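You operate a simulated robot arm through the tools that you are given. There is no shell and no other tool.

The job below is to be done with a simulated robot arm. You get a single attempt, and the scene is never put back.

TASK
Dry the red bowl, then nest the yellow and blue bowls in it.
Fine: use the yellow cloth and put it back; the blue bowl sits inside the yellow one.
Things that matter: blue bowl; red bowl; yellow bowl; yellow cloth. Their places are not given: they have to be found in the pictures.

It is judged by the outcome, as a careful person would: the job done as asked, and still so three seconds after it is handed in. It fails if anything else is knocked over, pushed out of place, dropped, spilled or broken. Flat cloth is picked up by pressing the open fingertips on it (5 to 10 N) and closing them slowly along it; thin cloth reads only 2 to 8 mm in the jaws.

THE ROBOT
A 7-joint arm with a two-finger parallel gripper, fixed in place. Base frame: the origin is on the floor under the middle of its stand, x ahead of it, y to its left, z up; the work surface is at about z = 90. Readings come in cm, degrees, newtons and seconds.
It reaches about 104.6 cm from its shoulder. Its first joint turns from -166.0 to 166.0 degrees. Payload 1.57 kg.
The TCP is the grasp point between the finger pads, 3 cm short of the fingertips. In the tool frame z runs along the fingers and y along their closing line. The gripper opens to 8 cm. The fingers are 1.7 cm wide and 1.2 cm thick; the gripper's body (4 by 8.2 cm) begins 8 cm behind the TCP.
Orientation is that of the tool frame in the base frame, as [roll, pitch, yaw] about the fixed x, y, z axes, in that order (R = Rz(yaw) Ry(pitch) Rx(roll)). With the fingers straight down and closing along the base's y, the tool's x points along the base's -x, its y along +y and its z along -z.

THE INTERFACE
- The arm moves only by the tool send_rows. Its argument "deltas" is one flat list of numbers, 7 for each row, row after row: the shift along the base's x, y, z in cm, then the turn, a rotation vector about the base's x, y, z in degrees, then the opening, from 0 (shut) to 1 (fully open). In form: [x, y, z, wx, wy, wz, gripper, x, y, z, wx, wy, wz, gripper, ...]. A call has 1 to 20 rows; each row shifts and turns the commanded pose from where the row before left it. Rows are played at 5 a second. More than 5 cm and 8.6 degrees between two rows, or a gripper value outside its range, and nothing of the call is played. A pose out of reach is approached as far as the arm can. The call stops where the force on the tool passes 40 N (or 10 N more than at its start, if that is more) or the arm is blocked; 0.2 s more then pass. The fingers move at their own pace (about 15.3 cm/s each) and stop on an object; they squeeze with about 31 N. The grip force told is the motor's: it shows also when the fingers shut on nothing. Time passes only in rows, and 0.2 s behind the last, so rows that do not move let the fingers close. The reply holds the time, the measured pose of the TCP, the force on the tool along the base axes, the opening and the grip force, in the units named above and with some noise, with the torque about the TCP (base axes, N m) and any sound that the robot's microphone picked up, and new pictures: "views" is both (left out), scene, wrist or none.
- Cameras (640 x 400 px; columns grow to the right, rows downward): "scene" is fixed at [39.95, 65.07, 151.7]; the picture's right is [-0.93, -0.36, 0.00], its down [-0.34, 0.88, -0.35] and it looks along [0.12, -0.32, -0.94] (base axes); focal length 296 px, centre (320, 200). "wrist" rides on the gripper at [7.2, -0.7, -12.2] in the tool frame; the picture's right is [0.09, 1.00, 0.00], its down [-0.84, 0.08, -0.54] and it looks along [-0.54, 0.05, 0.84] (tool axes); focal length 238 px, centre (320, 200).
- measure_at(camera, pixels): for up to 12 pixels [column, row] of the newest picture of that camera ("zoom" is the newest enlarged one), the place [x, y, z] in the base frame of the surface seen there, good to about 0.2 cm. The clock stands still meanwhile.
- zoom(camera, box): a new picture of the part [left, top, right, bottom] of that camera's present view, enlarged. The clock stands still meanwhile.
- sign_off(): hands the job in; it is judged then, once.

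Unless the task says otherwise, let go and move clear before handing in.

The tools are called by a JSON object that holds its "api" and its "payload". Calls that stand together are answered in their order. send_rows: Moves the arm, as the interface text tells. Its arguments: {"type":"object","properties":{"deltas":{"type":"array","items":{"type":"number"}},"views":{"type":"string","enum":["both","scene","wrist","none"]}},"required":["deltas"]} The other tools are called the same way: measure_at (camera, pixels) gives the place of the surface under pixels of a picture; zoom (camera, box) takes an enlarged picture of a part of a camera's view; sign_off () hands the job in.

At the start:

```text
time_s: 0.0
tcp_pos: [40.68, 46.32, 122.13]
tool_rot: [180.0, 0.0, 180.0]
contact_force: [-0.1, 0.2, -0.5]
ft_torque: [0.01, -0.02, -0.01]
gripper_width: 8.01
finger_force: 0.0
```

scene: 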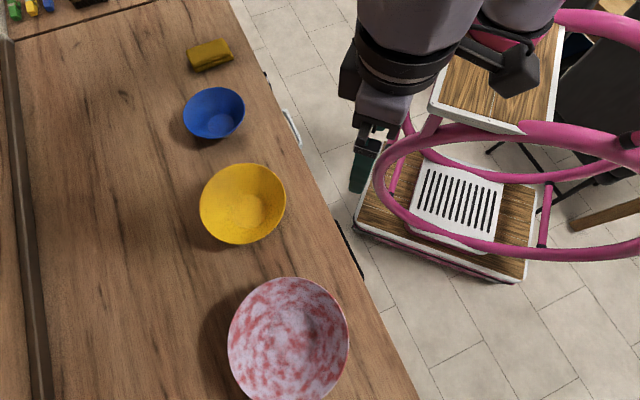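
wrist: 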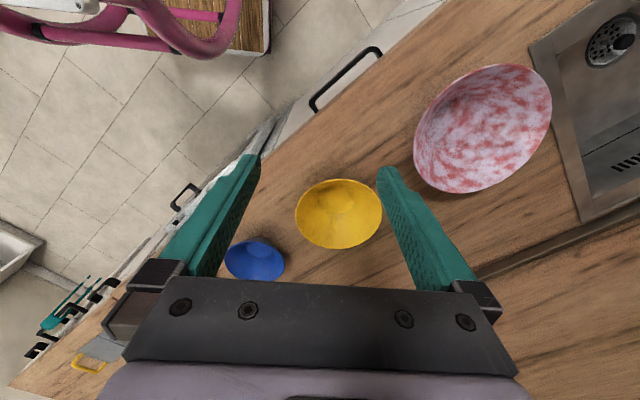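

The scene shows the folded yellow cloth near (210,54), the blue bowl near (214,113), the yellow bowl near (243,204) and the red bowl (mottled, wet) near (290,340). I'll zoom in and measure these before moving.

{"api": "zoom", "payload": {"camera": "scene", "box": [160, 20, 320, 140]}}

{"api": "measure_at", "payload": {"camera": "scene", "pixels": [[190, 44], [228, 40], [232, 60], [193, 71], [210, 52], [250, 50], [183, 110], [214, 88], [245, 105], [214, 124], [215, 138], [160, 110]]}}

{"api": "measure_at", "payload": {"camera": "scene", "pixels": [[200, 205], [243, 164], [285, 200], [250, 210], [238, 243], [300, 230], [229, 345], [295, 278], [348, 340], [295, 350], [287, 335], [170, 300]]}}

{"api": "zoom", "payload": {"camera": "scene", "box": [180, 150, 400, 400]}}

```text
3.33 times, centred on (240, 80) of scene
```

zoom: 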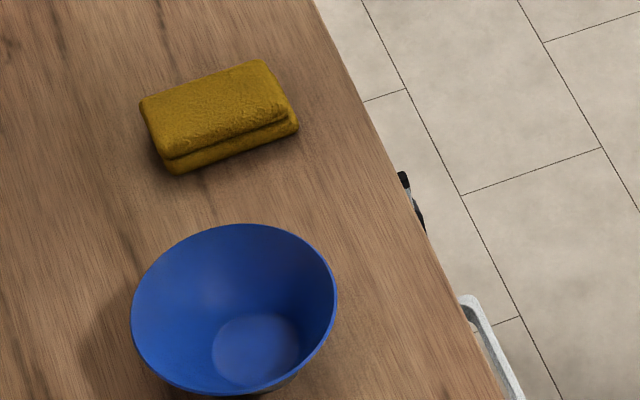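

```text
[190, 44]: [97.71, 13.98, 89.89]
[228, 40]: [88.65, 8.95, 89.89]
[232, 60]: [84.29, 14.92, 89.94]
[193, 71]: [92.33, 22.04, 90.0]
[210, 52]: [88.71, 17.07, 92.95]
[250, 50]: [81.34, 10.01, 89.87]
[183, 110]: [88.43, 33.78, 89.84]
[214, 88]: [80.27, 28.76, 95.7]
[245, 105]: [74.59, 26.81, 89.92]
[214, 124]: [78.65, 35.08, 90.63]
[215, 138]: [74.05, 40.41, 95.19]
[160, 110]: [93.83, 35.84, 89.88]
```

```text
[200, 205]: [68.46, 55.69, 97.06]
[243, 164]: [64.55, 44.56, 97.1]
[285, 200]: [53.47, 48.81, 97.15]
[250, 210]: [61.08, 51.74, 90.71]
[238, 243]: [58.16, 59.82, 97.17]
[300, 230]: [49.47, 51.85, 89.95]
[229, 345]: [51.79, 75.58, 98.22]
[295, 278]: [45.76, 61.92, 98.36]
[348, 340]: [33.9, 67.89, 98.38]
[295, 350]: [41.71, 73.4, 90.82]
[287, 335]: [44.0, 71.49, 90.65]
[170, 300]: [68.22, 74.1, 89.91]
```

```text
1.60 times, centred on (290, 275) of scene
```

zoom: 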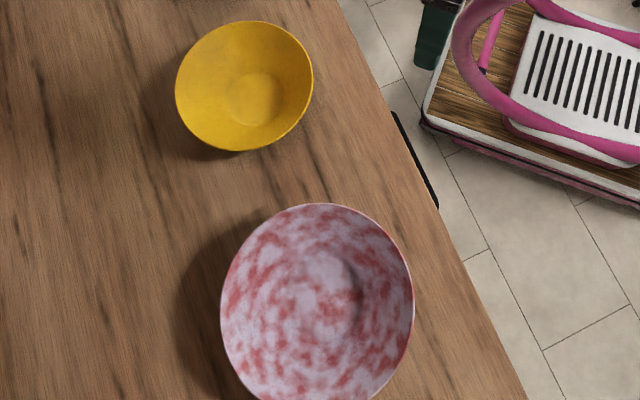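

The cloth is a folded pad about 3 cm thick near (88.7, 17); the bowls lie at about (43,71), (61,52) and (77,34.5). I'll measure the cloth corners and more rim and inner-wall points.

{"api": "zoom", "payload": {"camera": "scene", "box": [180, 30, 244, 70]}}

{"api": "measure_at", "payload": {"camera": "scene", "pixels": [[185, 115], [190, 97], [200, 91], [230, 90], [242, 102], [241, 115], [228, 131], [212, 137], [198, 132], [220, 120], [225, 108], [200, 110]]}}

{"api": "measure_at", "payload": {"camera": "scene", "pixels": [[275, 335], [265, 330], [255, 330], [245, 330], [238, 330], [310, 335], [320, 335], [330, 335], [340, 335], [295, 300], [295, 310], [295, 290]]}}

```text
10.00 times, centred on (212, 50) of scene
```

zoom: 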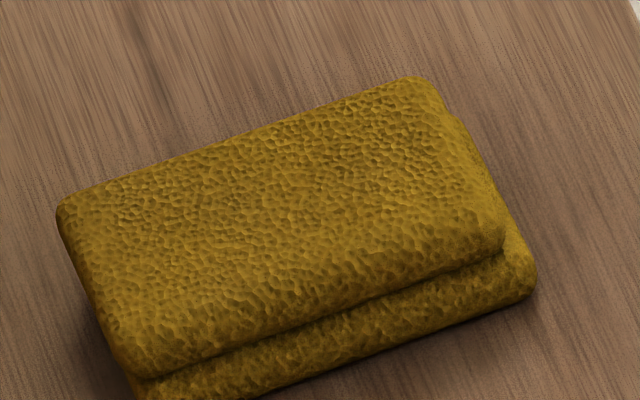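

```text
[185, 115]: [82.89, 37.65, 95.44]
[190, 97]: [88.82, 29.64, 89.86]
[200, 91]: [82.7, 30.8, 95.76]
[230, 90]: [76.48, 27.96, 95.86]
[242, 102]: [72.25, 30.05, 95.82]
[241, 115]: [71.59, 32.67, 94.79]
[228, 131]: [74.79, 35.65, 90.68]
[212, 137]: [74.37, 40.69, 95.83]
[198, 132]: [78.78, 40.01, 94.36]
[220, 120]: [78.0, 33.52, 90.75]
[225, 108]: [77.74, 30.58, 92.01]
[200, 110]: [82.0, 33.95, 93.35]
```

```text
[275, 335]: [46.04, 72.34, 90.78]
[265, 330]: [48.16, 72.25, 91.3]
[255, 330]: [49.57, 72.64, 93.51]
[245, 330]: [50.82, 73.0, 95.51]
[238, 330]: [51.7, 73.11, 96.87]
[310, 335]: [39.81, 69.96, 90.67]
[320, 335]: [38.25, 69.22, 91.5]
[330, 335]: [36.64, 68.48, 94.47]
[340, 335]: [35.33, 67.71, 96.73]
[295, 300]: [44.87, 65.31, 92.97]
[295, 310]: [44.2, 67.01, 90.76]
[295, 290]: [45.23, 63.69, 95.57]
```

The red bowl's inner floor is z≈90.7 with radius about 5, and its wall rises to r≈9.75 at z≈98.4. The zoom now shows the cloth's top corners at (65,205), (415,80), (500,245) and (140,372), so I'll measure those.

{"api": "measure_at", "payload": {"camera": "zoom", "pixels": [[75, 210], [412, 88], [490, 240], [140, 360], [280, 220], [525, 290], [530, 270], [150, 395], [60, 215], [420, 80], [340, 325], [100, 320]]}}

{"api": "measure_at", "payload": {"camera": "scene", "pixels": [[204, 190], [212, 178], [225, 168], [260, 167], [277, 179], [284, 205], [275, 226], [255, 240], [222, 237], [206, 222], [260, 205], [230, 200]]}}

```text
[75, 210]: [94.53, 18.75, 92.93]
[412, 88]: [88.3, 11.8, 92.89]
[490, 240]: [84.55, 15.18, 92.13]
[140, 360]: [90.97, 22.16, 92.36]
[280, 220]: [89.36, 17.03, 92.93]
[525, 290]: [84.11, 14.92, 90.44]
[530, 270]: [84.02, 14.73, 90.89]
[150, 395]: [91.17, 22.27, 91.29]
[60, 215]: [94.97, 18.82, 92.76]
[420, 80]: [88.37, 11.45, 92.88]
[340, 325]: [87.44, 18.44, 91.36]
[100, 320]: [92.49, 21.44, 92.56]
```

```text
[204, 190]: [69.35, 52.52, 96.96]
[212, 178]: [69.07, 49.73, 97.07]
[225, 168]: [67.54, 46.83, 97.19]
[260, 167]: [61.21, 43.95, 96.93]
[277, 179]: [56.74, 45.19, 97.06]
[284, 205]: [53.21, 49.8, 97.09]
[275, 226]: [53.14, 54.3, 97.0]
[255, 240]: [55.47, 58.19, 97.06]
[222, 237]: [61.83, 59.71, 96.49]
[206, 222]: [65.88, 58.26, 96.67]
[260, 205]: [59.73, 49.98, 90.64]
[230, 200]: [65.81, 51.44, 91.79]
```

The cloth pad is about 9.9 × 5.2 cm and 3 cm thick, centred near (89.6, 16.85) with its long axis at about 47°. I'll move over it at a safe height, turning +47° so the fingers close across the short side.

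{"api": "send_rows", "payload": {"deltas": [4.08, -2.46, -1.2, 0, 0, 3.92, 1, 4.08, -2.46, -1.2, 0, 0, 3.92, 1, 4.08, -2.46, -1.2, 0, 0, 3.92, 1, 4.08, -2.46, -1.2, 0, 0, 3.92, 1, 4.08, -2.46, -1.2, 0, 0, 3.92, 1, 4.08, -2.46, -1.2, 0, 0, 3.92, 1, 4.08, -2.46, -1.2, 0, 0, 3.92, 1, 4.08, -2.46, -1.2, 0, 0, 3.92, 1, 4.08, -2.46, -1.2, 0, 0, 3.92, 1, 4.08, -2.46, -1.2, 0, 0, 3.92, 1, 4.08, -2.46, -1.2, 0, 0, 3.92, 1, 4.08, -2.46, -1.2, 0, 0, 3.92, 1]}}

```text
time_s: 2.6
tcp_pos: [89.6, 16.9, 107.59]
tool_rot: [179.9, 0.1, -132.7]
contact_force: [-0.6, 0.6, 1.2]
ft_torque: [-0.08, -0.07, 0.02]
gripper_width: 8.01
finger_force: 0.0
```

scene: 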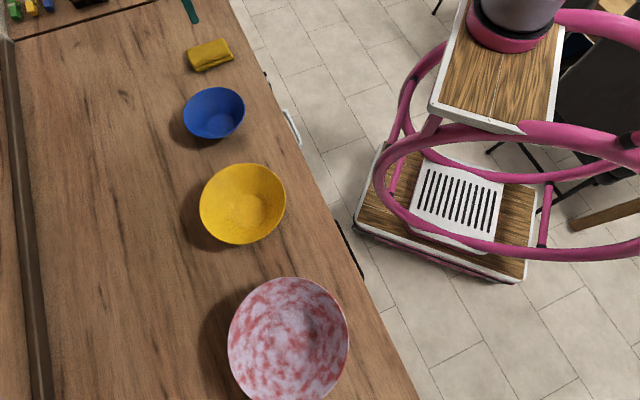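
wrist: 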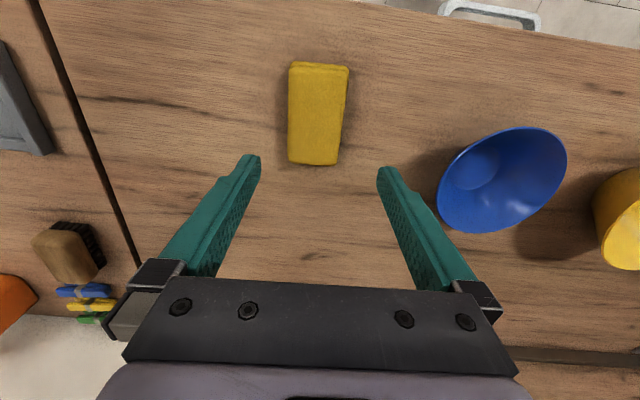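

The wrist view shows the cloth at about (318,113), centred between the fingers and nearly aligned. I'll measure its corners from here to refine the grasp pose.

{"api": "measure_at", "payload": {"camera": "wrist", "pixels": [[293, 66], [346, 68], [336, 162], [291, 160], [318, 113], [290, 113], [342, 113], [318, 72], [315, 156]]}}

{"api": "zoom", "payload": {"camera": "wrist", "box": [256, 40, 384, 180]}}

```text
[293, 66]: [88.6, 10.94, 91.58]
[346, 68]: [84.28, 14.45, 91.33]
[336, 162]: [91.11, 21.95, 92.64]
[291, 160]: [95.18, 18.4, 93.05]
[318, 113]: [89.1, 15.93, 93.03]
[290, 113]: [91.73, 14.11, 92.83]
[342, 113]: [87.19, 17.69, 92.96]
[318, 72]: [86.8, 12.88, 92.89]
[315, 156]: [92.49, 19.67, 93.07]
```

```text
2.86 times, centred on (320, 110) of wrist
```

zoom: 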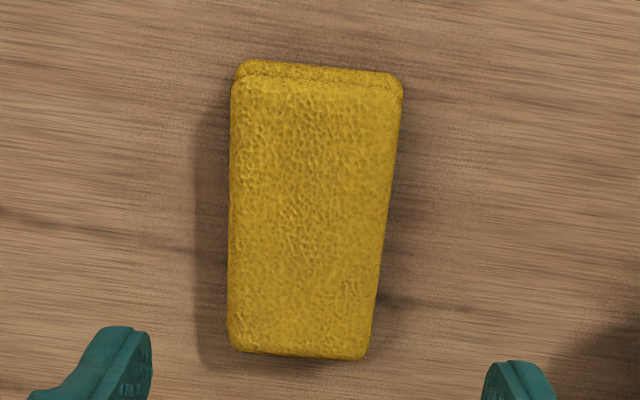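

The cloth's centre is about (89.75, 16.5) with its long axis at about 48.5°. I'll make a small correction and lower until the fingertips sit about 1.2 cm above the counter on either side of the pad.

{"api": "send_rows", "payload": {"deltas": [0.15, -0.35, -2.7, 0, 0, 1.0, 1, 0, 0, -2.7, 0, 0, 0, 1, 0, 0, -2.7, 0, 0, 0, 1, 0, 0, -2.7, 0, 0, 0, 1, 0, 0, -1.5, 0, 0, 0, 1, 0, 0, -1.0, 0, 0, 0, 1]}}

```text
time_s: 4.0
tcp_pos: [89.7, 16.43, 94.39]
tool_rot: [179.9, 0.0, -132.0]
contact_force: [-0.1, -0.6, -0.2]
ft_torque: [0.04, 0.0, 0.01]
gripper_width: 8.02
finger_force: 0.1
```

scene: 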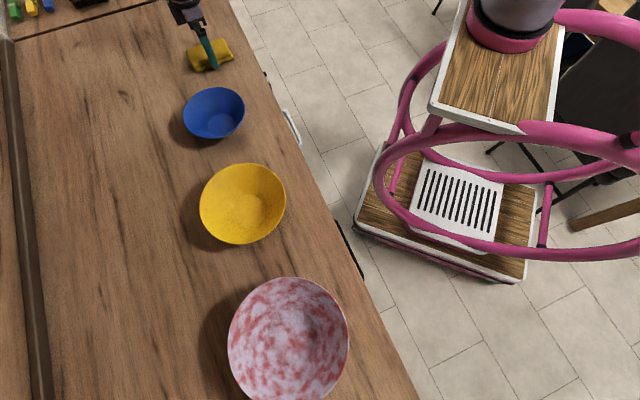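
wrist: 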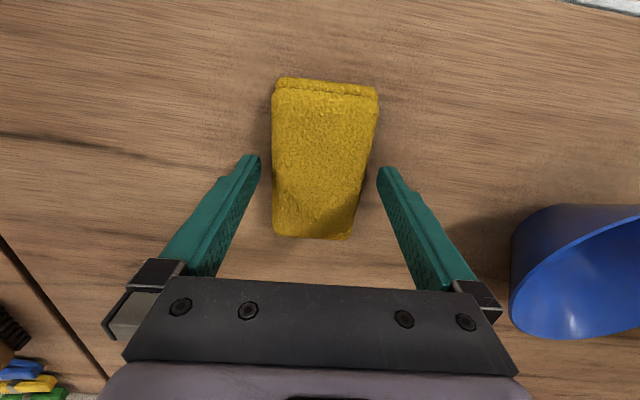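

The fingers straddle the pad, with tips at (250,165) and (388,175) and the cloth spanning columns 272–375. I'll close on it.

{"api": "send_rows", "payload": {"deltas": [0, 0, 0, 0, 0, 0, 0.75, 0, 0, 0, 0, 0, 0, 0.6, 0, 0, 0, 0, 0, 0, 0.4, 0, 0, 0, 0, 0, 0, 0.2, 0, 0, 0, 0, 0, 0, 0, 0, 0, 0, 0, 0, 0, 0]}}

```text
time_s: 5.4
tcp_pos: [89.71, 16.47, 94.57]
tool_rot: [-180.0, 0.0, -132.0]
contact_force: [0.2, 0.0, 0.9]
ft_torque: [0.0, 0.02, 0.02]
gripper_width: 6.28
finger_force: 30.9
```

scene: 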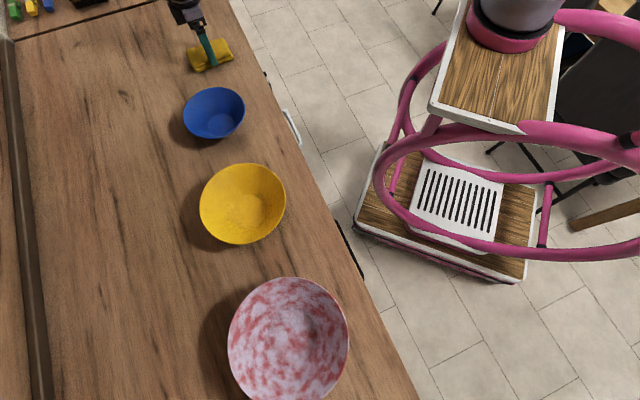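
wrist: 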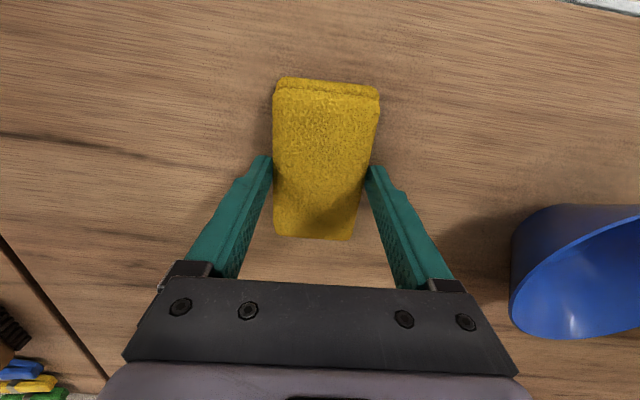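

It's gripped at 6.28 cm wide with 30.9 N, so the pad acts as a firm block. I'll lift it straight up and check that it comes along.

{"api": "send_rows", "payload": {"deltas": [0, 0, 0.5, 0, 0, 0, 0, 0, 0, 1.0, 0, 0, 0, 0, 0, 0, 2, 0, 0, 0, 0, 0, 0, 3, 0, 0, 0, 0, 0, 0, 4, 0, 0, 0, 0, 0, 0, 3, 0, 0, 0, 0]}}

```text
time_s: 6.8
tcp_pos: [89.54, 16.79, 107.8]
tool_rot: [-180.0, -0.1, -132.0]
contact_force: [0.2, -1.0, -0.5]
ft_torque: [0.01, 0.01, -0.02]
gripper_width: 0.0
finger_force: 21.7
```

scene: 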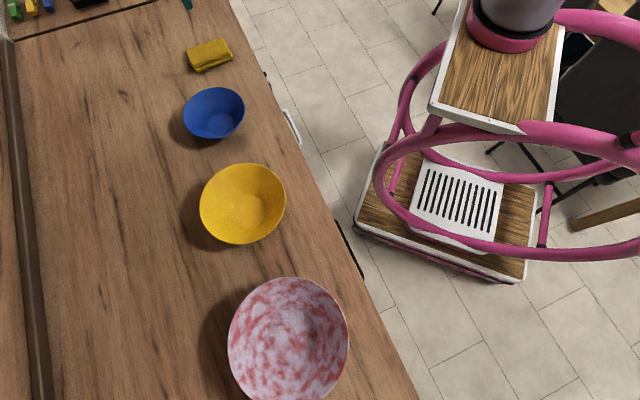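
wrist: 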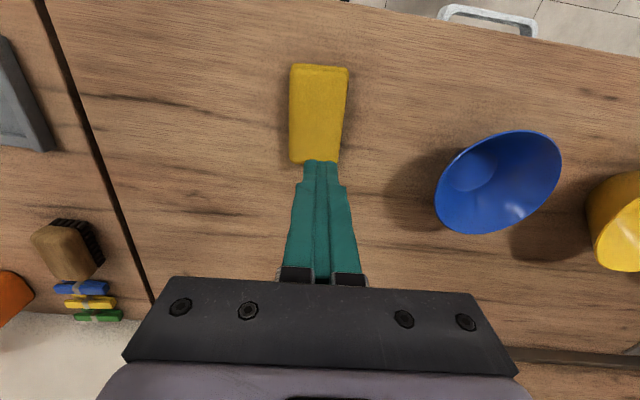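

The pad slipped out: the jaws read 0.0 and the cloth still lies in its original place, around (318,113) in the wrist view. I only had its rounded top half, so I'll reopen, go deeper with the tips just above the counter, and grip at its widest.

{"api": "send_rows", "payload": {"deltas": [0, 0, 0, 0, 0, 0, 1, 0, 0, 0, 0, 0, 0, 1, 0, 0, 0, 0, 0, 0, 1, 0, 0, -3, 0, 0, 0, 1, 0, 0, -3, 0, 0, 0, 1, 0, 0, -3, 0, 0, 0, 1, 0, 0, -2.5, 0, 0, 0, 1, 0, 0, -1.5, 0, 0, 0, 1, 0, 0, -0.7, 0, 0, 0, 1, 0, 0, -0.6, 0, 0, 0, 1, 0, 0, 0, 0, 0, 0, 1]}}

```text
time_s: 9.2
tcp_pos: [89.9, 16.55, 93.66]
tool_rot: [-180.0, 0.1, -132.0]
contact_force: [0.2, -1.0, 0.2]
ft_torque: [-0.01, -0.03, 0.03]
gripper_width: 7.98
finger_force: 0.1
```

scene: 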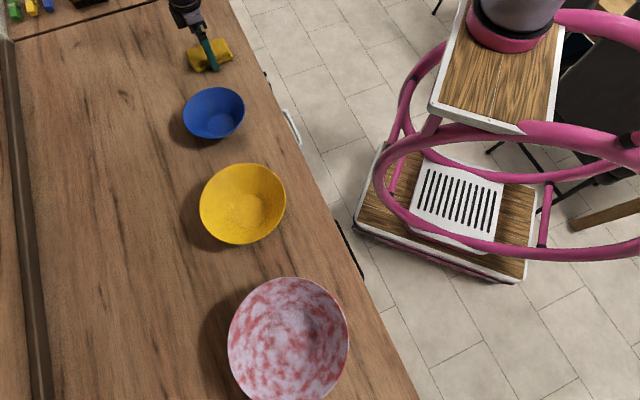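
wrist: 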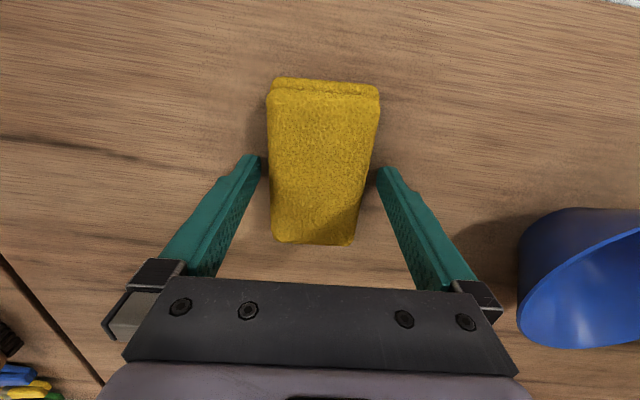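

The tips are at about z 90.65 with no contact yet. I'll go down 0.25 cm more, close gently and lift just 1 cm to test the hold.

{"api": "send_rows", "payload": {"deltas": [0, 0, -0.25, 0, 0, 0, 1, 0, 0, 0, 0, 0, 0, 0.85, 0, 0, 0, 0, 0, 0, 0.7, 0, 0, 0, 0, 0, 0, 0.5, 0, 0, 0, 0, 0, 0, 0.2, 0, 0, 0, 0, 0, 0, 0, 0, 0, 0, 0, 0, 0, 0, 0, 0, 0.3, 0, 0, 0, 0, 0, 0, 0.3, 0, 0, 0, 0, 0, 0, 0.4, 0, 0, 0, 0, 0, 0, 0, 0, 0, 0, 0]}}

```text
time_s: 11.6
tcp_pos: [89.99, 16.56, 94.56]
tool_rot: [-180.0, -0.1, -132.1]
contact_force: [0.2, -0.3, -0.5]
ft_torque: [-0.01, 0.04, -0.02]
gripper_width: 6.33
finger_force: 30.9
```

scene: 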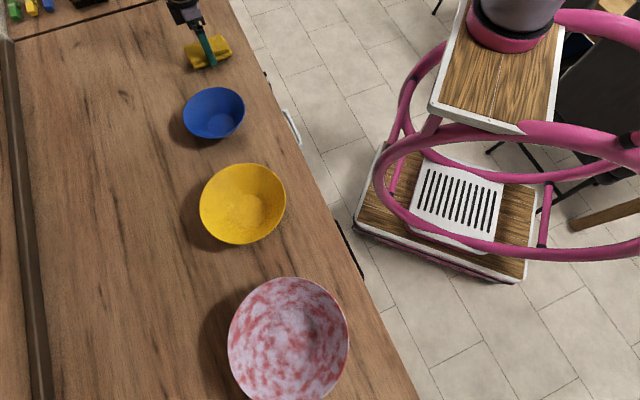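
wrist: 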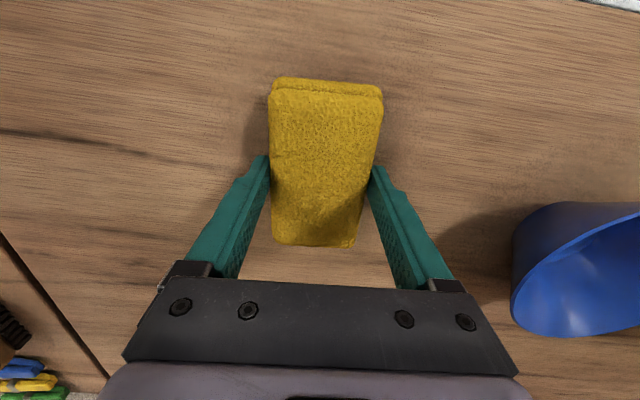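

The jaws hold at 6.33 cm and the cloth keeps its place in the wrist view while the blue bowl has shifted, so it's being lifted. I'll continue up gently.

{"api": "send_rows", "payload": {"deltas": [0, 0, 0.5, 0, 0, 0, 0, 0, 0, 0.7, 0, 0, 0, 0, 0, 0, 1, 0, 0, 0, 0, 0, 0, 1.2, 0, 0, 0, 0, 0, 0, 1.5, 0, 0, 0, 0, 0, 0, 1.5, 0, 0, 0, 0, 0, 0, 1.5, 0, 0, 0, 0, 0, 0, 1.5, 0, 0, 0, 0]}}

```text
time_s: 13.4
tcp_pos: [89.9, 16.29, 103.89]
tool_rot: [180.0, 0.0, -131.9]
contact_force: [0.4, -0.5, 0.1]
ft_torque: [0.0, 0.02, 0.01]
gripper_width: 6.3
finger_force: 30.6
```

scene: 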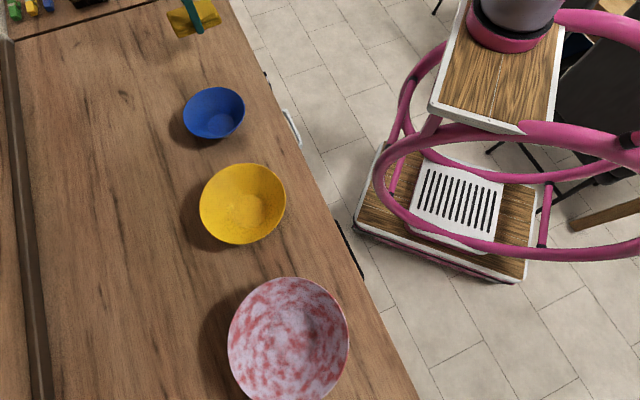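
wrist: 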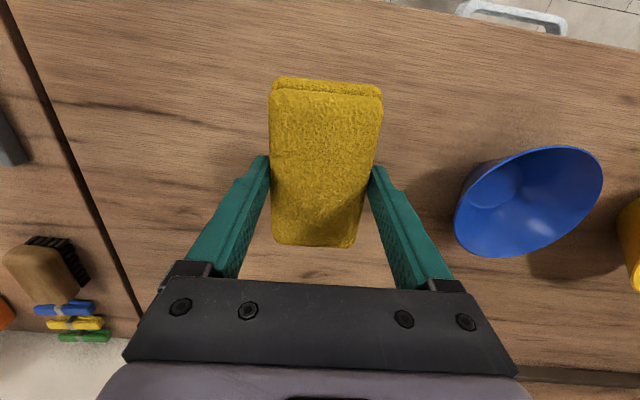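

The cloth is held firmly (6.3 cm, 30.6 N) with its underside about 3.5 cm below the TCP. I'll carry it at about z 107 to above the red bowl centre at (43.0, 71.3), keeping the yaw.

{"api": "send_rows", "payload": {"deltas": [0, 0, 2.5, 0, 0, 0, 0, -2.93, 3.42, 0, 0, 0, 0, 0, -2.93, 3.42, 0, 0, 0, 0, 0, -2.93, 3.42, 0, 0, 0, 0, 0, -2.93, 3.42, 0, 0, 0, 0, 0, -2.93, 3.42, 0, 0, 0, 0, 0, -2.93, 3.42, 0, 0, 0, 0, 0, -2.93, 3.42, 0, 0, 0, 0, 0, -2.93, 3.42, 0, 0, 0, 0, 0, -2.93, 3.42, 0, 0, 0, 0, 0, -2.93, 3.42, 0, 0, 0, 0, 0, -2.93, 3.42, 0, 0, 0, 0, 0, -2.93, 3.42, 0, 0, 0, 0, 0, -2.93, 3.42, 0, 0, 0, 0, 0, -2.93, 3.42, 0, 0, 0, 0, 0, -2.93, 3.42, 0, 0, 0, 0, 0, -2.93, 3.42, 0, 0, 0, 0, 0]}}

```text
time_s: 17.0
tcp_pos: [41.69, 69.92, 105.91]
tool_rot: [180.0, -0.1, -131.9]
contact_force: [0.1, -0.6, -0.9]
ft_torque: [0.04, 0.05, 0.0]
gripper_width: 6.28
finger_force: 30.7
out of reach, approached as far as the arm can: row 17
```

scene: 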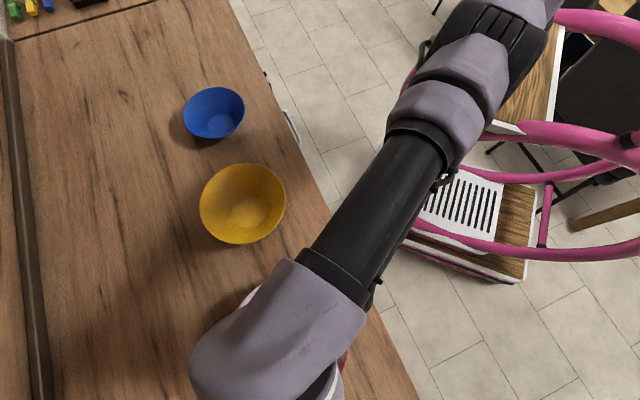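
wrist: 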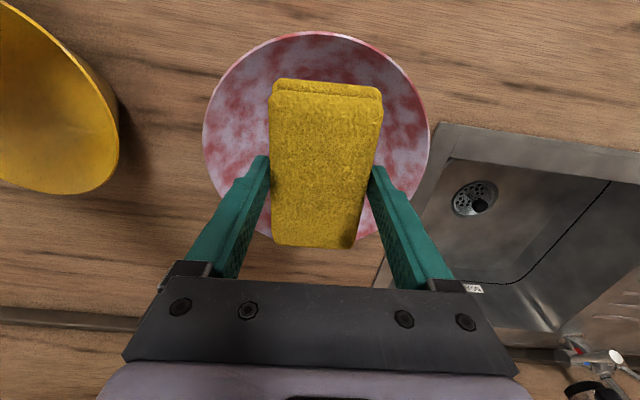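

At (41.7, 69.9, 105.9) row 17 was out of reach at this height; the wrist view shows the pad over the red bowl, whose rim runs (203,130)–(430,130). I'll measure the stand and shoulder, and re-check the bowl from here, to understand the reach limit.

{"api": "measure_at", "payload": {"camera": "scene", "pixels": [[540, 10], [520, 30], [500, 110], [560, 60], [450, 60], [400, 110], [300, 300], [560, 20]]}}

{"api": "measure_at", "payload": {"camera": "wrist", "pixels": [[203, 135], [315, 31], [429, 140], [400, 70], [230, 75], [275, 85], [375, 90], [355, 242], [275, 240], [320, 160], [385, 150], [235, 130]]}}

```text
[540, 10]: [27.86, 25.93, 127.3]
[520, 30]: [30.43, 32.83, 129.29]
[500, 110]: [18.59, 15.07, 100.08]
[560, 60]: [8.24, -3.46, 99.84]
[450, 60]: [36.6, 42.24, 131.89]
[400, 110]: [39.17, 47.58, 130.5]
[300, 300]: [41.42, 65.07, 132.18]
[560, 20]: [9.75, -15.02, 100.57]
```

```text
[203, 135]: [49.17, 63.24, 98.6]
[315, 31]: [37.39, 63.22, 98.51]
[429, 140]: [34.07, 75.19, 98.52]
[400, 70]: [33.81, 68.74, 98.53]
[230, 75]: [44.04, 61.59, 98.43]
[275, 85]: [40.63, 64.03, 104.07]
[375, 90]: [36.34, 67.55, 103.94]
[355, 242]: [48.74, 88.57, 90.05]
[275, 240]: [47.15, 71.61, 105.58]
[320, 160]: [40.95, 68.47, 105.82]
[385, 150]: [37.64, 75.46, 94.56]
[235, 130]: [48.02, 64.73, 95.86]
```

The arm's mount turns out to be nearer (20,-5), so a vertical tool can't quite reach the red bowl centre at (43.2, 71.3). I'll turn the pad's long axis to point outward (+26° yaw), then tilt the fingers outward about 18° to gain reach, staying above the rim.

{"api": "send_rows", "payload": {"deltas": [-0.3, -1.5, 0.5, 0, 0, 6.45, 0, 0, 0, 0, 0, 0, 6.45, 0, 0, 0, 0, 0, 0, 6.45, 0, 0, 0, 0, 0, 0, 6.45, 0, 0, 0, 0, 5.76, -1.67, 0, 0, 0, 0, 0, 5.76, -1.67, 0, 0, 0, 0, 0, 5.76, -1.67, 0, 0, 0, 0, 0, 0, 0, 0, 0]}}

```text
time_s: 18.8
tcp_pos: [41.52, 68.1, 106.72]
tool_rot: [180.0, 18.0, -106.1]
contact_force: [0.2, 0.4, -0.3]
ft_torque: [-0.04, 0.02, -0.01]
gripper_width: 6.29
finger_force: 31.4
```

scene: 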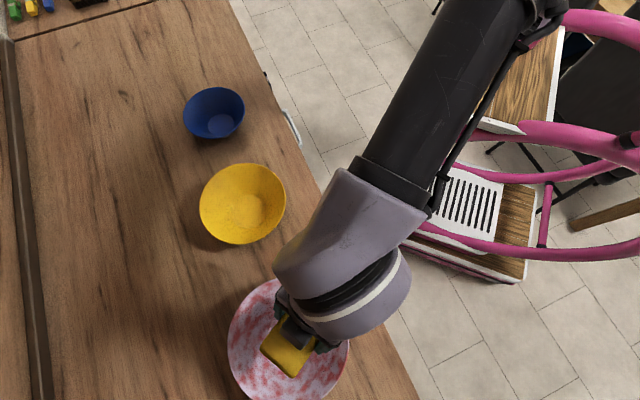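
wrist: 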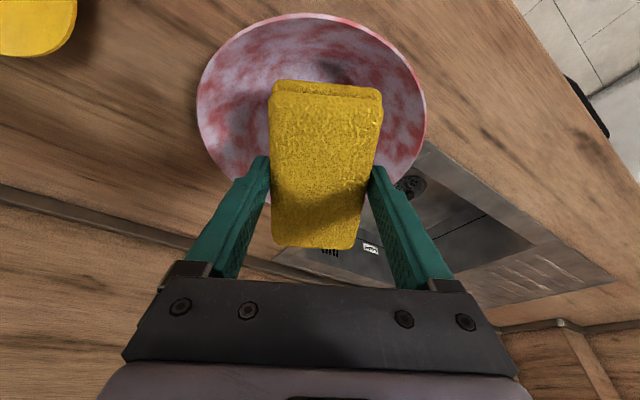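

At (41.5, 68.1, 106.7) tilted 18° with the jaws still at 6.29 cm, the pad sits over the near side of the red bowl. I'll shift to its centre and lower to just above the floor, watching the force.

{"api": "send_rows", "payload": {"deltas": [0.84, 1.6, -1, 0, 0, 0, 0, 0.84, 1.6, -1.5, 0, 0, 0, 0, 0, 0, -2, 0, 0, 0, 0, 0, 0, -2, 0, 0, 0, 0, 0, 0, -1.5, 0, 0, 0, 0, 0, 0, -1, 0, 0, 0, 0, 0, 0, -0.7, 0, 0, 0, 0]}}

```text
time_s: 20.4
tcp_pos: [43.32, 71.17, 97.0]
tool_rot: [180.0, 18.0, -106.2]
contact_force: [0.7, -0.2, 0.2]
ft_torque: [-0.01, -0.01, 0.0]
gripper_width: 6.29
finger_force: 31.0
```

scene: 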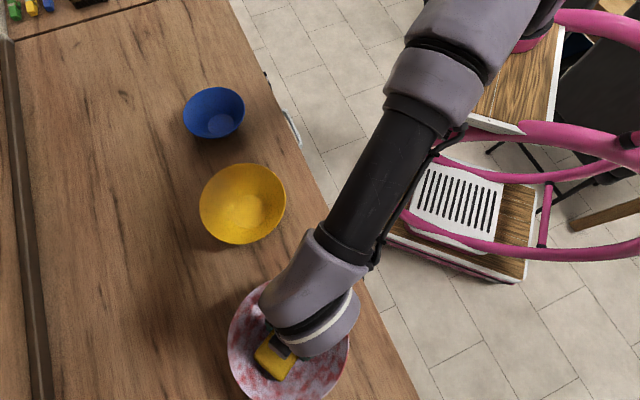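
wrist: 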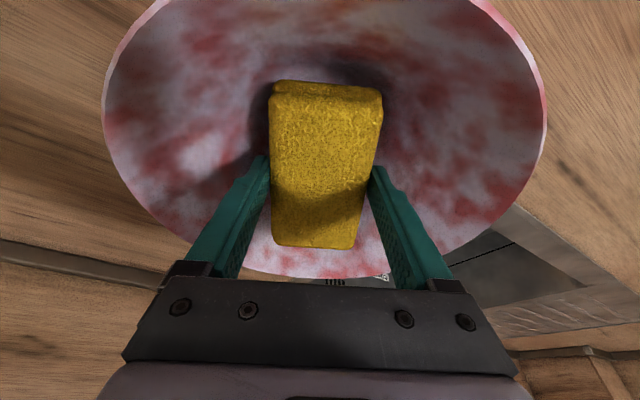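

The pad is inside the bowl at TCP z 97.0 with no contact. I'll lower in 0.3 cm steps until it just presses the bottom.

{"api": "send_rows", "payload": {"deltas": [0, 0, -0.3, 0, 0, 0, 0, 0, 0, -0.3, 0, 0, 0, 0, 0, 0, -0.3, 0, 0, 0, 0, 0, 0, -0.2, 0, 0, 0, 0, 0, 0, 0, 0, 0, 0, 0], "views": "none"}}

```text
time_s: 21.6
tcp_pos: [43.19, 71.4, 96.35]
tool_rot: [179.9, 18.3, -106.1]
contact_force: [-3.0, 4.6, 35.8]
ft_torque: [0.45, -0.2, 0.01]
gripper_width: 6.31
finger_force: 30.9
```

It pressed harder than planned: 35.8 N upward at z 96.35, so contact begins around z 96.4. I'll back off 0.4 cm right away and look.

{"api": "send_rows", "payload": {"deltas": [0, 0, 0.4, 0, 0, 0, 0, 0, 0, 0, 0, 0, 0, 0]}}

```text
time_s: 22.2
tcp_pos: [43.31, 71.26, 96.34]
tool_rot: [179.9, 18.1, -106.1]
contact_force: [-0.7, 13.9, 21.1]
ft_torque: [0.63, -0.31, 0.21]
gripper_width: 6.31
finger_force: 31.3
```

scene: 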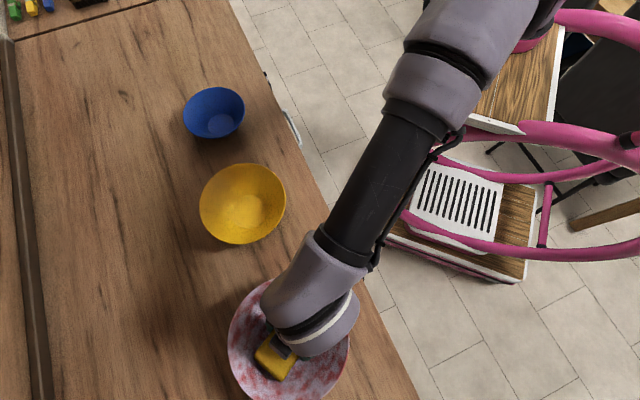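
wrist: 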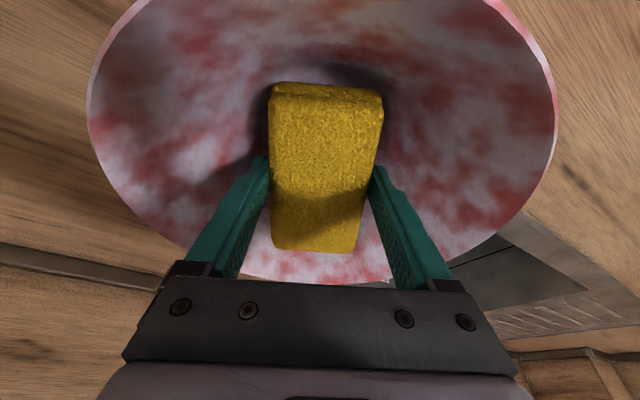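

Force on the tool is still +13.9 N in y and +21.1 N in z, so the near end of the pad is wedged on the near wall. I'll ease up 0.3 cm and outward a little to relieve it.

{"api": "send_rows", "payload": {"deltas": [0.1, 0.3, 0.15, 0, 0, 0, 0, 0, 0, 0.15, 0, 0, 0, 0, 0, 0, 0, 0, 0, 0, 0], "views": "none"}}

```text
time_s: 23.0
tcp_pos: [43.32, 71.42, 96.37]
tool_rot: [180.0, 17.7, -106.2]
contact_force: [-2.1, -2.3, 1.0]
ft_torque: [0.04, -0.02, 0.01]
gripper_width: 6.32
finger_force: 31.1
```

Forces are back near zero at z 96.37. I'll lift the pad a few centimetres and inspect where it touched, to see how drying shows on the bowl.

{"api": "send_rows", "payload": {"deltas": [0, 0, 1.5, 0, 0, 0, 0, 0, 0, 3, 0, 0, 0, 0, 0, 0, 4, 0, 0, 0, 0, -0.56, -1.92, 3, 0, 0, 0, 0, -0.84, -2.88, 1, 0, 0, 0, 0, -0.84, -2.88, 1, 0, 0, 0, 0, -0.84, -2.88, 0, 0, 0, 0, 0, -0.84, -2.88, 0, 0, 0, 0, 0]}}

{"api": "zoom", "payload": {"camera": "scene", "box": [200, 260, 400, 400]}}

```text
time_s: 24.8
tcp_pos: [39.29, 58.3, 110.05]
tool_rot: [180.0, 17.9, -106.1]
contact_force: [-0.5, 0.1, -1.2]
ft_torque: [-0.03, 0.04, -0.01]
gripper_width: 6.29
finger_force: 30.7
```

scene: 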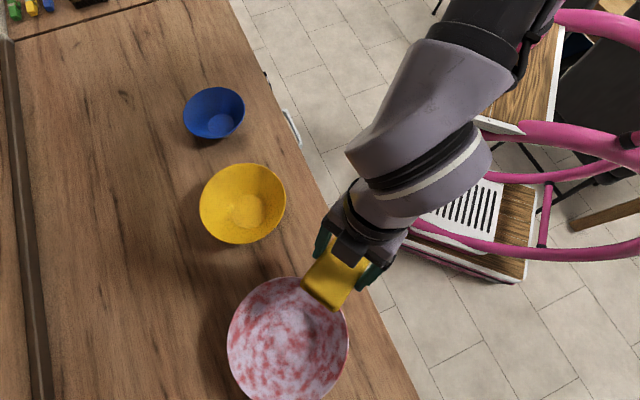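
wrist: 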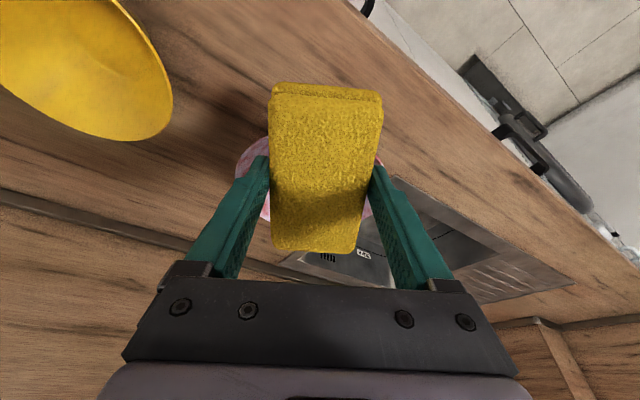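

```text
2.86 times, centred on (300, 330) of scene
```

zoom: 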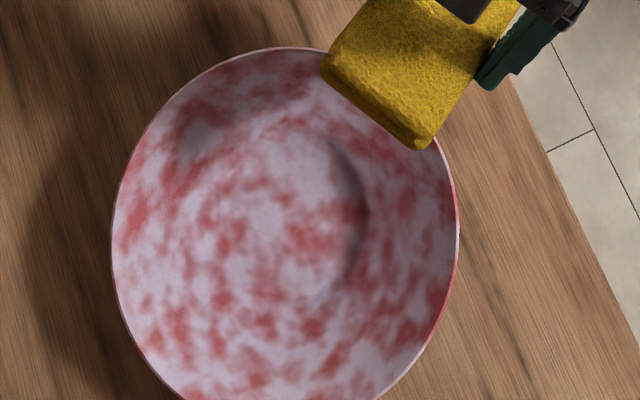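

The zoom shows the bowl hasn't moved (right edge still at column 348), and a static press left no clear dry mark, so sliding strokes are probably needed. I'll go back in, make contact lightly and sweep the pad by turning it about the bowl's axis.

{"api": "send_rows", "payload": {"deltas": [0.84, 2.88, 0, 0, 0, 0, 0, 0.84, 2.88, 0, 0, 0, 0, 0, 0.84, 2.88, -1, 0, 0, 0, 0, 0.84, 2.88, -1, 0, 0, 0, 0, 0.66, 1.9, -3, 0, 0, 0, 0, 0, 0, -4, 0, 0, 0, 0, 0, 0, -2.5, 0, 0, 0, 0, 0, 0, -1.7, 0, 0, 0, 0, 0, 0, 0, 0, 0, 0, 0], "views": "none"}}

```text
time_s: 26.8
tcp_pos: [43.37, 71.55, 96.86]
tool_rot: [-180.0, 18.0, -106.2]
contact_force: [0.3, 0.3, -0.9]
ft_torque: [0.0, 0.02, 0.0]
gripper_width: 6.29
finger_force: 31.2
```

{"api": "send_rows", "payload": {"deltas": [0, 0, -0.2, 0, 0, 0, 0, 0, 0, -0.15, 0, 0, 0, 0, 0, 0, -0.1, 0, 0, 0, 0], "views": "none"}}

```text
time_s: 27.6
tcp_pos: [43.49, 71.64, 96.46]
tool_rot: [180.0, 17.9, -106.0]
contact_force: [-1.4, -1.4, 4.3]
ft_torque: [0.29, -0.13, 0.03]
gripper_width: 6.3
finger_force: 30.8
```

Light contact now: 4.3 N at z 96.46, with the torque showing the pad's outer end touching the far wall. I'll sweep it by rotating ±25° about the vertical and watch the force.

{"api": "send_rows", "payload": {"deltas": [0, 0, 0, 0, 0, 5, 0, 0, 0, 0, 0, 0, 5, 0, 0, 0, 0, 0, 0, 5, 0, 0, 0, 0, 0, 0, 5, 0, 0, 0, 0, 0, 0, 5, 0, 0, 0, 0, 0, 0, -5, 0, 0, 0, 0, 0, 0, -5, 0, 0, 0, 0, 0, 0, -5, 0, 0, 0, 0, 0, 0, -5, 0, 0, 0, 0, 0, 0, -5, 0], "views": "wrist"}}

```text
time_s: 29.8
tcp_pos: [43.43, 71.76, 96.4]
tool_rot: [180.0, 18.0, -106.2]
contact_force: [0.2, 0.2, 0.4]
ft_torque: [-0.01, 0.04, -0.01]
gripper_width: 6.29
finger_force: 31.1
```

wrist: 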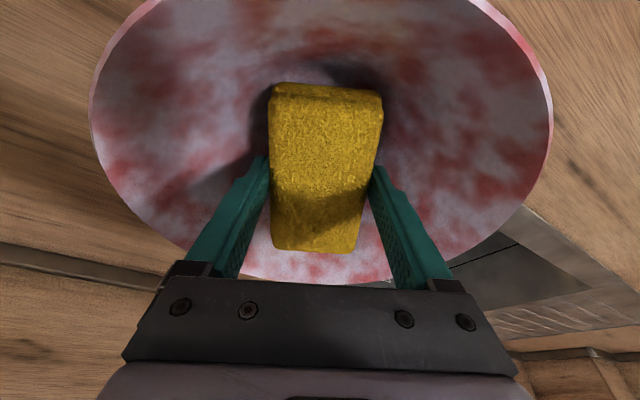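

The sweep went smoothly with negligible force. I'll lift clear the same way as before and compare the bowl with the earlier zoom.

{"api": "send_rows", "payload": {"deltas": [0, 0, 1.5, 0, 0, 0, 0, 0, 0, 3, 0, 0, 0, 0, 0, 0, 4, 0, 0, 0, 0, -0.56, -1.92, 3, 0, 0, 0, 0, -0.84, -2.88, 1, 0, 0, 0, 0, -0.84, -2.88, 1, 0, 0, 0, 0, -0.84, -2.88, 0, 0, 0, 0, 0, -0.84, -2.88, 0, 0, 0, 0, 0, -0.84, -2.88, 0, 0, 0, 0, 0]}}

{"api": "zoom", "payload": {"camera": "scene", "box": [200, 260, 400, 400]}}

```text
time_s: 31.8
tcp_pos: [38.76, 55.45, 109.88]
tool_rot: [-180.0, 17.8, -106.1]
contact_force: [-1.0, 0.6, -1.0]
ft_torque: [0.01, 0.02, 0.0]
gripper_width: 6.3
finger_force: 30.8
```

scene: 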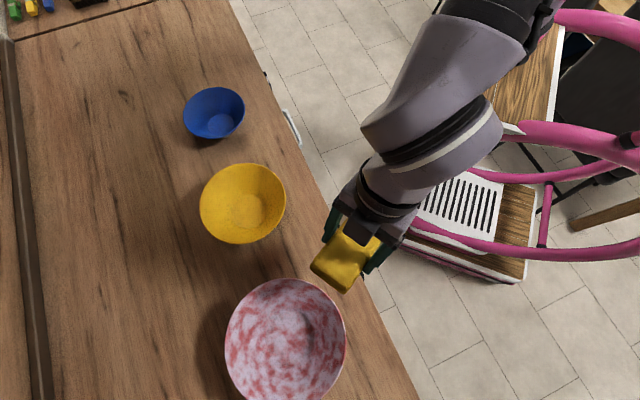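
wrist: 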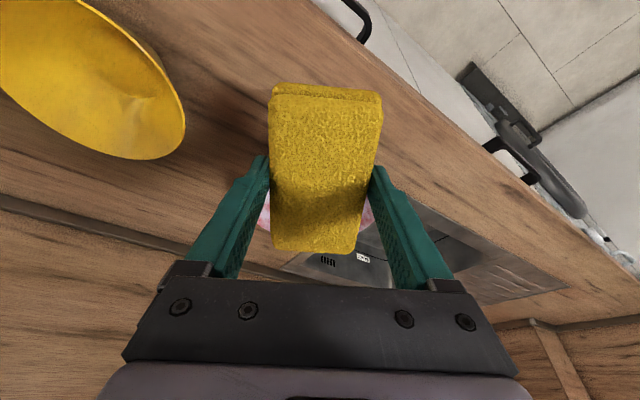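

```text
2.86 times, centred on (300, 330) of scene
```

zoom: 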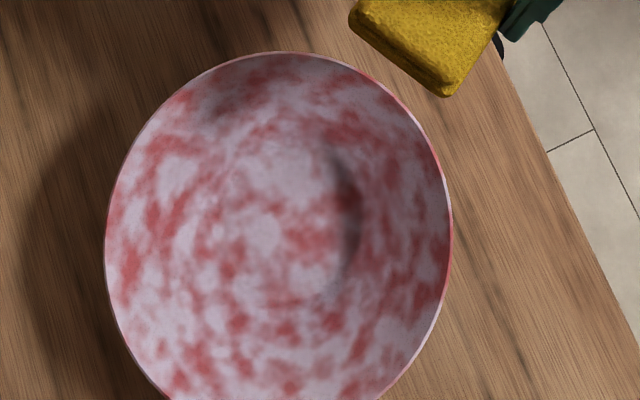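

The bowl has shifted about 2 px and turned roughly 10° with the pad, so friction dragged it slightly. I'll zoom in closer to look for any dried streaks.

{"api": "zoom", "payload": {"camera": "scene", "box": [220, 275, 300, 340]}}

{"api": "zoom", "payload": {"camera": "scene", "box": [270, 275, 350, 340]}}

{"api": "zoom", "payload": {"camera": "scene", "box": [220, 335, 300, 400]}}

{"api": "zoom", "payload": {"camera": "scene", "box": [270, 335, 350, 400]}}

```text
6.15 times, centred on (260, 308) of scene
```

zoom: 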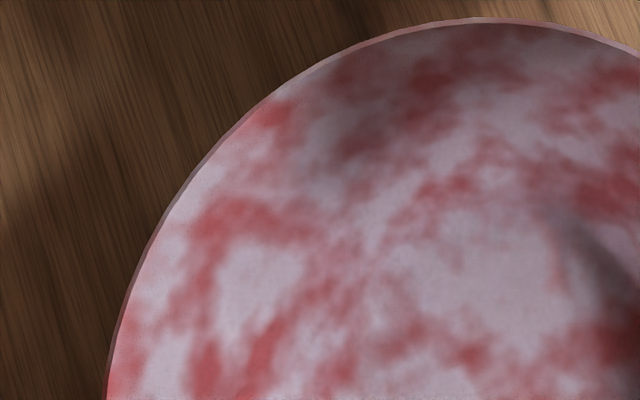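

```text
6.15 times, centred on (310, 308) of scene
```

zoom: 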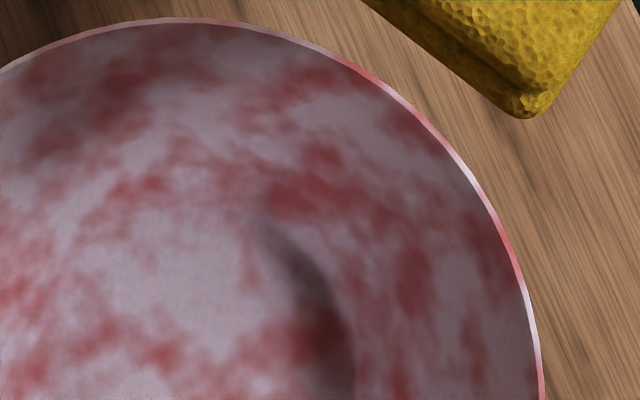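

```text
6.15 times, centred on (260, 368) of scene
```

zoom: 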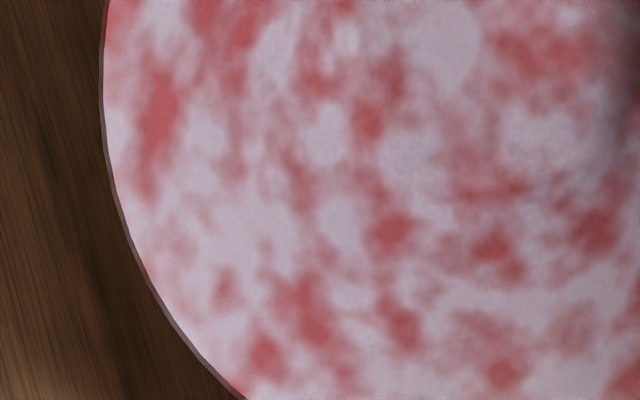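

```text
6.15 times, centred on (310, 368) of scene
```

zoom: 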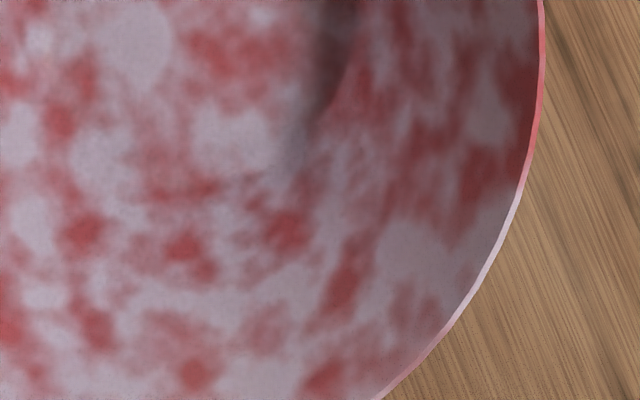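

The mottling shows no obvious wiped streak yet. I'll re-measure the rim to locate the bowl before trying a firmer sliding stroke on its floor.

{"api": "measure_at", "payload": {"camera": "scene", "pixels": [[225, 350], [230, 320], [242, 300], [262, 285], [290, 279], [320, 289], [338, 310], [346, 338], [340, 365], [325, 388], [280, 345], [240, 380]]}}

```text
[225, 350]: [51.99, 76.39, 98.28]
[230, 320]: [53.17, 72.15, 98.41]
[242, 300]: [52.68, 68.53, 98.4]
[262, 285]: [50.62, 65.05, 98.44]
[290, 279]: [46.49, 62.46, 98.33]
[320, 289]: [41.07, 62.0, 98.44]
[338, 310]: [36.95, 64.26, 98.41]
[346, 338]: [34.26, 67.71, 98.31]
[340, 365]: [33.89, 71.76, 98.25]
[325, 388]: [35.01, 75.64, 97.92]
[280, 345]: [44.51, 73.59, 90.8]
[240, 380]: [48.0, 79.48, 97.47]
```

The bowl centre is now about (43.4, 71.75). I'll tilt the tool to about 40° so the pad's near lower edge can rub the bowl's floor, move in, and lower to just above contact.

{"api": "send_rows", "payload": {"deltas": [0, 0, 0, 7.04, -2.05, 0, 0, 0, 0, 0, 7.04, -2.05, 0, 0, 0, 0, 0, 7.04, -2.05, 0, 0, 1.05, 3.72, -1, 0, 0, 0, 0, 1.05, 3.72, -1, 0, 0, 0, 0, 1.05, 3.72, -2, 0, 0, 0, 0, 1.05, 3.72, -2, 0, 0, 0, 0, 0, 0, -3, 0, 0, 0, 0, 0, 0, -2, 0, 0, 0, 0, 0, 0, -1, 0, 0, 0, 0]}}

```text
time_s: 34.0
tcp_pos: [42.84, 70.05, 97.73]
tool_rot: [-179.9, 39.9, -106.1]
contact_force: [-0.2, -0.2, 0.3]
ft_torque: [-0.02, -0.02, 0.0]
gripper_width: 6.29
finger_force: 31.5
```

scene: 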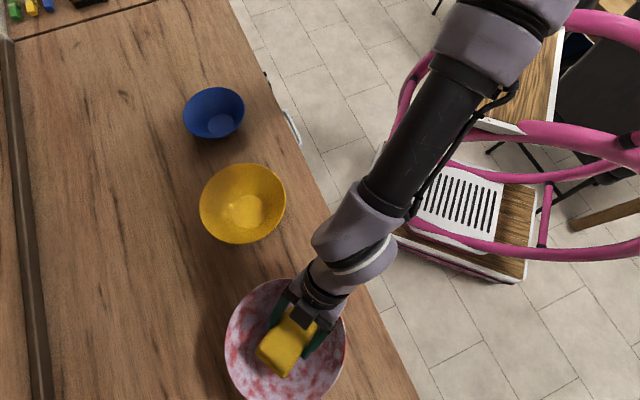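
wrist: 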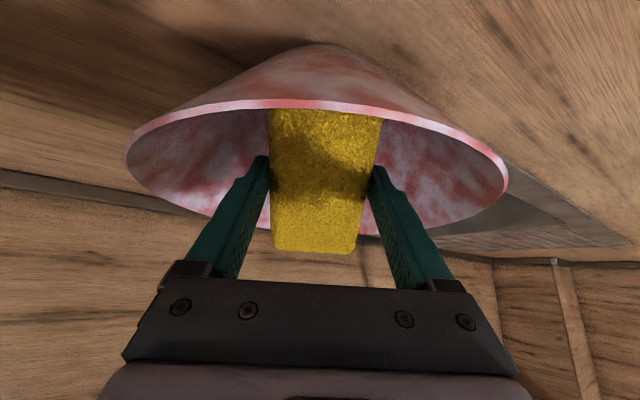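

The tool is tilted 40° with its tip inside the bowl and no contact; the bowl's outside at (320,80) is mottled too. I'll lower in small steps to touch the floor.

{"api": "send_rows", "payload": {"deltas": [0, 0, -0.3, 0, 0, 0, 0, 0, 0, -0.3, 0, 0, 0, 0, 0, 0, -0.2, 0, 0, 0, 0], "views": "none"}}

```text
time_s: 34.8
tcp_pos: [43.04, 70.14, 97.22]
tool_rot: [180.0, 40.1, -106.2]
contact_force: [0.5, 2.2, 3.1]
ft_torque: [-0.03, 0.11, -0.08]
gripper_width: 6.28
finger_force: 31.0
```

First contact: about 3–4 N. I'll slide outward along the floor 2 cm and check the force.

{"api": "send_rows", "payload": {"deltas": [0.14, 0.48, -0.05, 0, 0, 0, 0, 0.14, 0.48, -0.05, 0, 0, 0, 0, 0.14, 0.48, -0.05, 0, 0, 0, 0, 0.14, 0.48, -0.05, 0, 0, 0, 0], "views": "none"}}

```text
time_s: 35.8
tcp_pos: [43.51, 72.09, 96.94]
tool_rot: [179.9, 40.0, -106.2]
contact_force: [-0.2, -0.3, -0.7]
ft_torque: [0.01, 0.0, -0.03]
gripper_width: 6.27
finger_force: 30.9
```

No contact here yet, so I'll lower a bit further until it touches the floor.

{"api": "send_rows", "payload": {"deltas": [0, 0, -0.15, 0, 0, 0, 0, 0, 0, -0.1, 0, 0, 0, 0, 0, 0, 0, 0, 0, 0, 0], "views": "none"}}

```text
time_s: 36.6
tcp_pos: [43.6, 72.16, 96.72]
tool_rot: [-179.8, 40.0, -106.1]
contact_force: [0.4, -1.2, 6.8]
ft_torque: [-0.2, 0.06, 0.0]
gripper_width: 6.28
finger_force: 31.0
```

Good: 6.8 N pressing on the floor. I'll rub back and forth along the floor at this height.

{"api": "send_rows", "payload": {"deltas": [-0.14, -0.48, 0, 0, 0, 0, 0, -0.14, -0.48, 0, 0, 0, 0, 0, -0.14, -0.48, 0, 0, 0, 0, 0, 0.14, 0.48, 0, 0, 0, 0, 0, 0.14, 0.48, 0, 0, 0, 0, 0, 0.14, 0.48, 0, 0, 0, 0, 0, 0.14, 0.48, 0, 0, 0, 0, 0, 0.14, 0.48, 0, 0, 0, 0, 0, 0.14, 0.48, 0, 0, 0, 0, 0], "views": "none"}}

```text
time_s: 38.6
tcp_pos: [43.86, 73.42, 96.8]
tool_rot: [-179.9, 40.0, -106.1]
contact_force: [-0.8, -7.6, 16.2]
ft_torque: [-0.54, 0.25, 0.05]
gripper_width: 6.3
finger_force: 31.0
```

The stroke ran with up to about 16 N at the end. I'll slide back, repeat once, then lift clear and inspect.

{"api": "send_rows", "payload": {"deltas": [-0.14, -0.48, 0.05, 0, 0, 0, 0, -0.14, -0.48, 0, 0, 0, 0, 0, -0.14, -0.48, 0, 0, 0, 0, 0, -0.14, -0.48, 0, 0, 0, 0, 0, -0.14, -0.48, 0, 0, 0, 0, 0, 0.14, 0.48, 0, 0, 0, 0, 0, 0.14, 0.48, 0, 0, 0, 0, 0, 0.14, 0.48, 0, 0, 0, 0, 0, 0, 0, 2, 0, 0, 0, 0, 0, 0, 4, 0, 0, 0, 0, -0.5, -2, 4, 0, 0, 0, 0, -1.2, -4, 3, 0, 0, 0, 0, -1.2, -4, 0, 0, 0, 0, 0, -1.2, -4, 0, 0, 0, 0, 0]}}

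{"api": "zoom", "payload": {"camera": "scene", "box": [200, 260, 400, 400]}}

```text
refused: row 12 steps farther than a row can; nothing moved
```

```text
2.86 times, centred on (300, 330) of scene
```

zoom: 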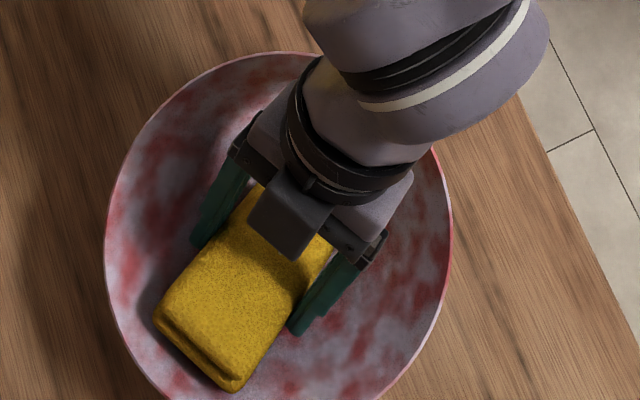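

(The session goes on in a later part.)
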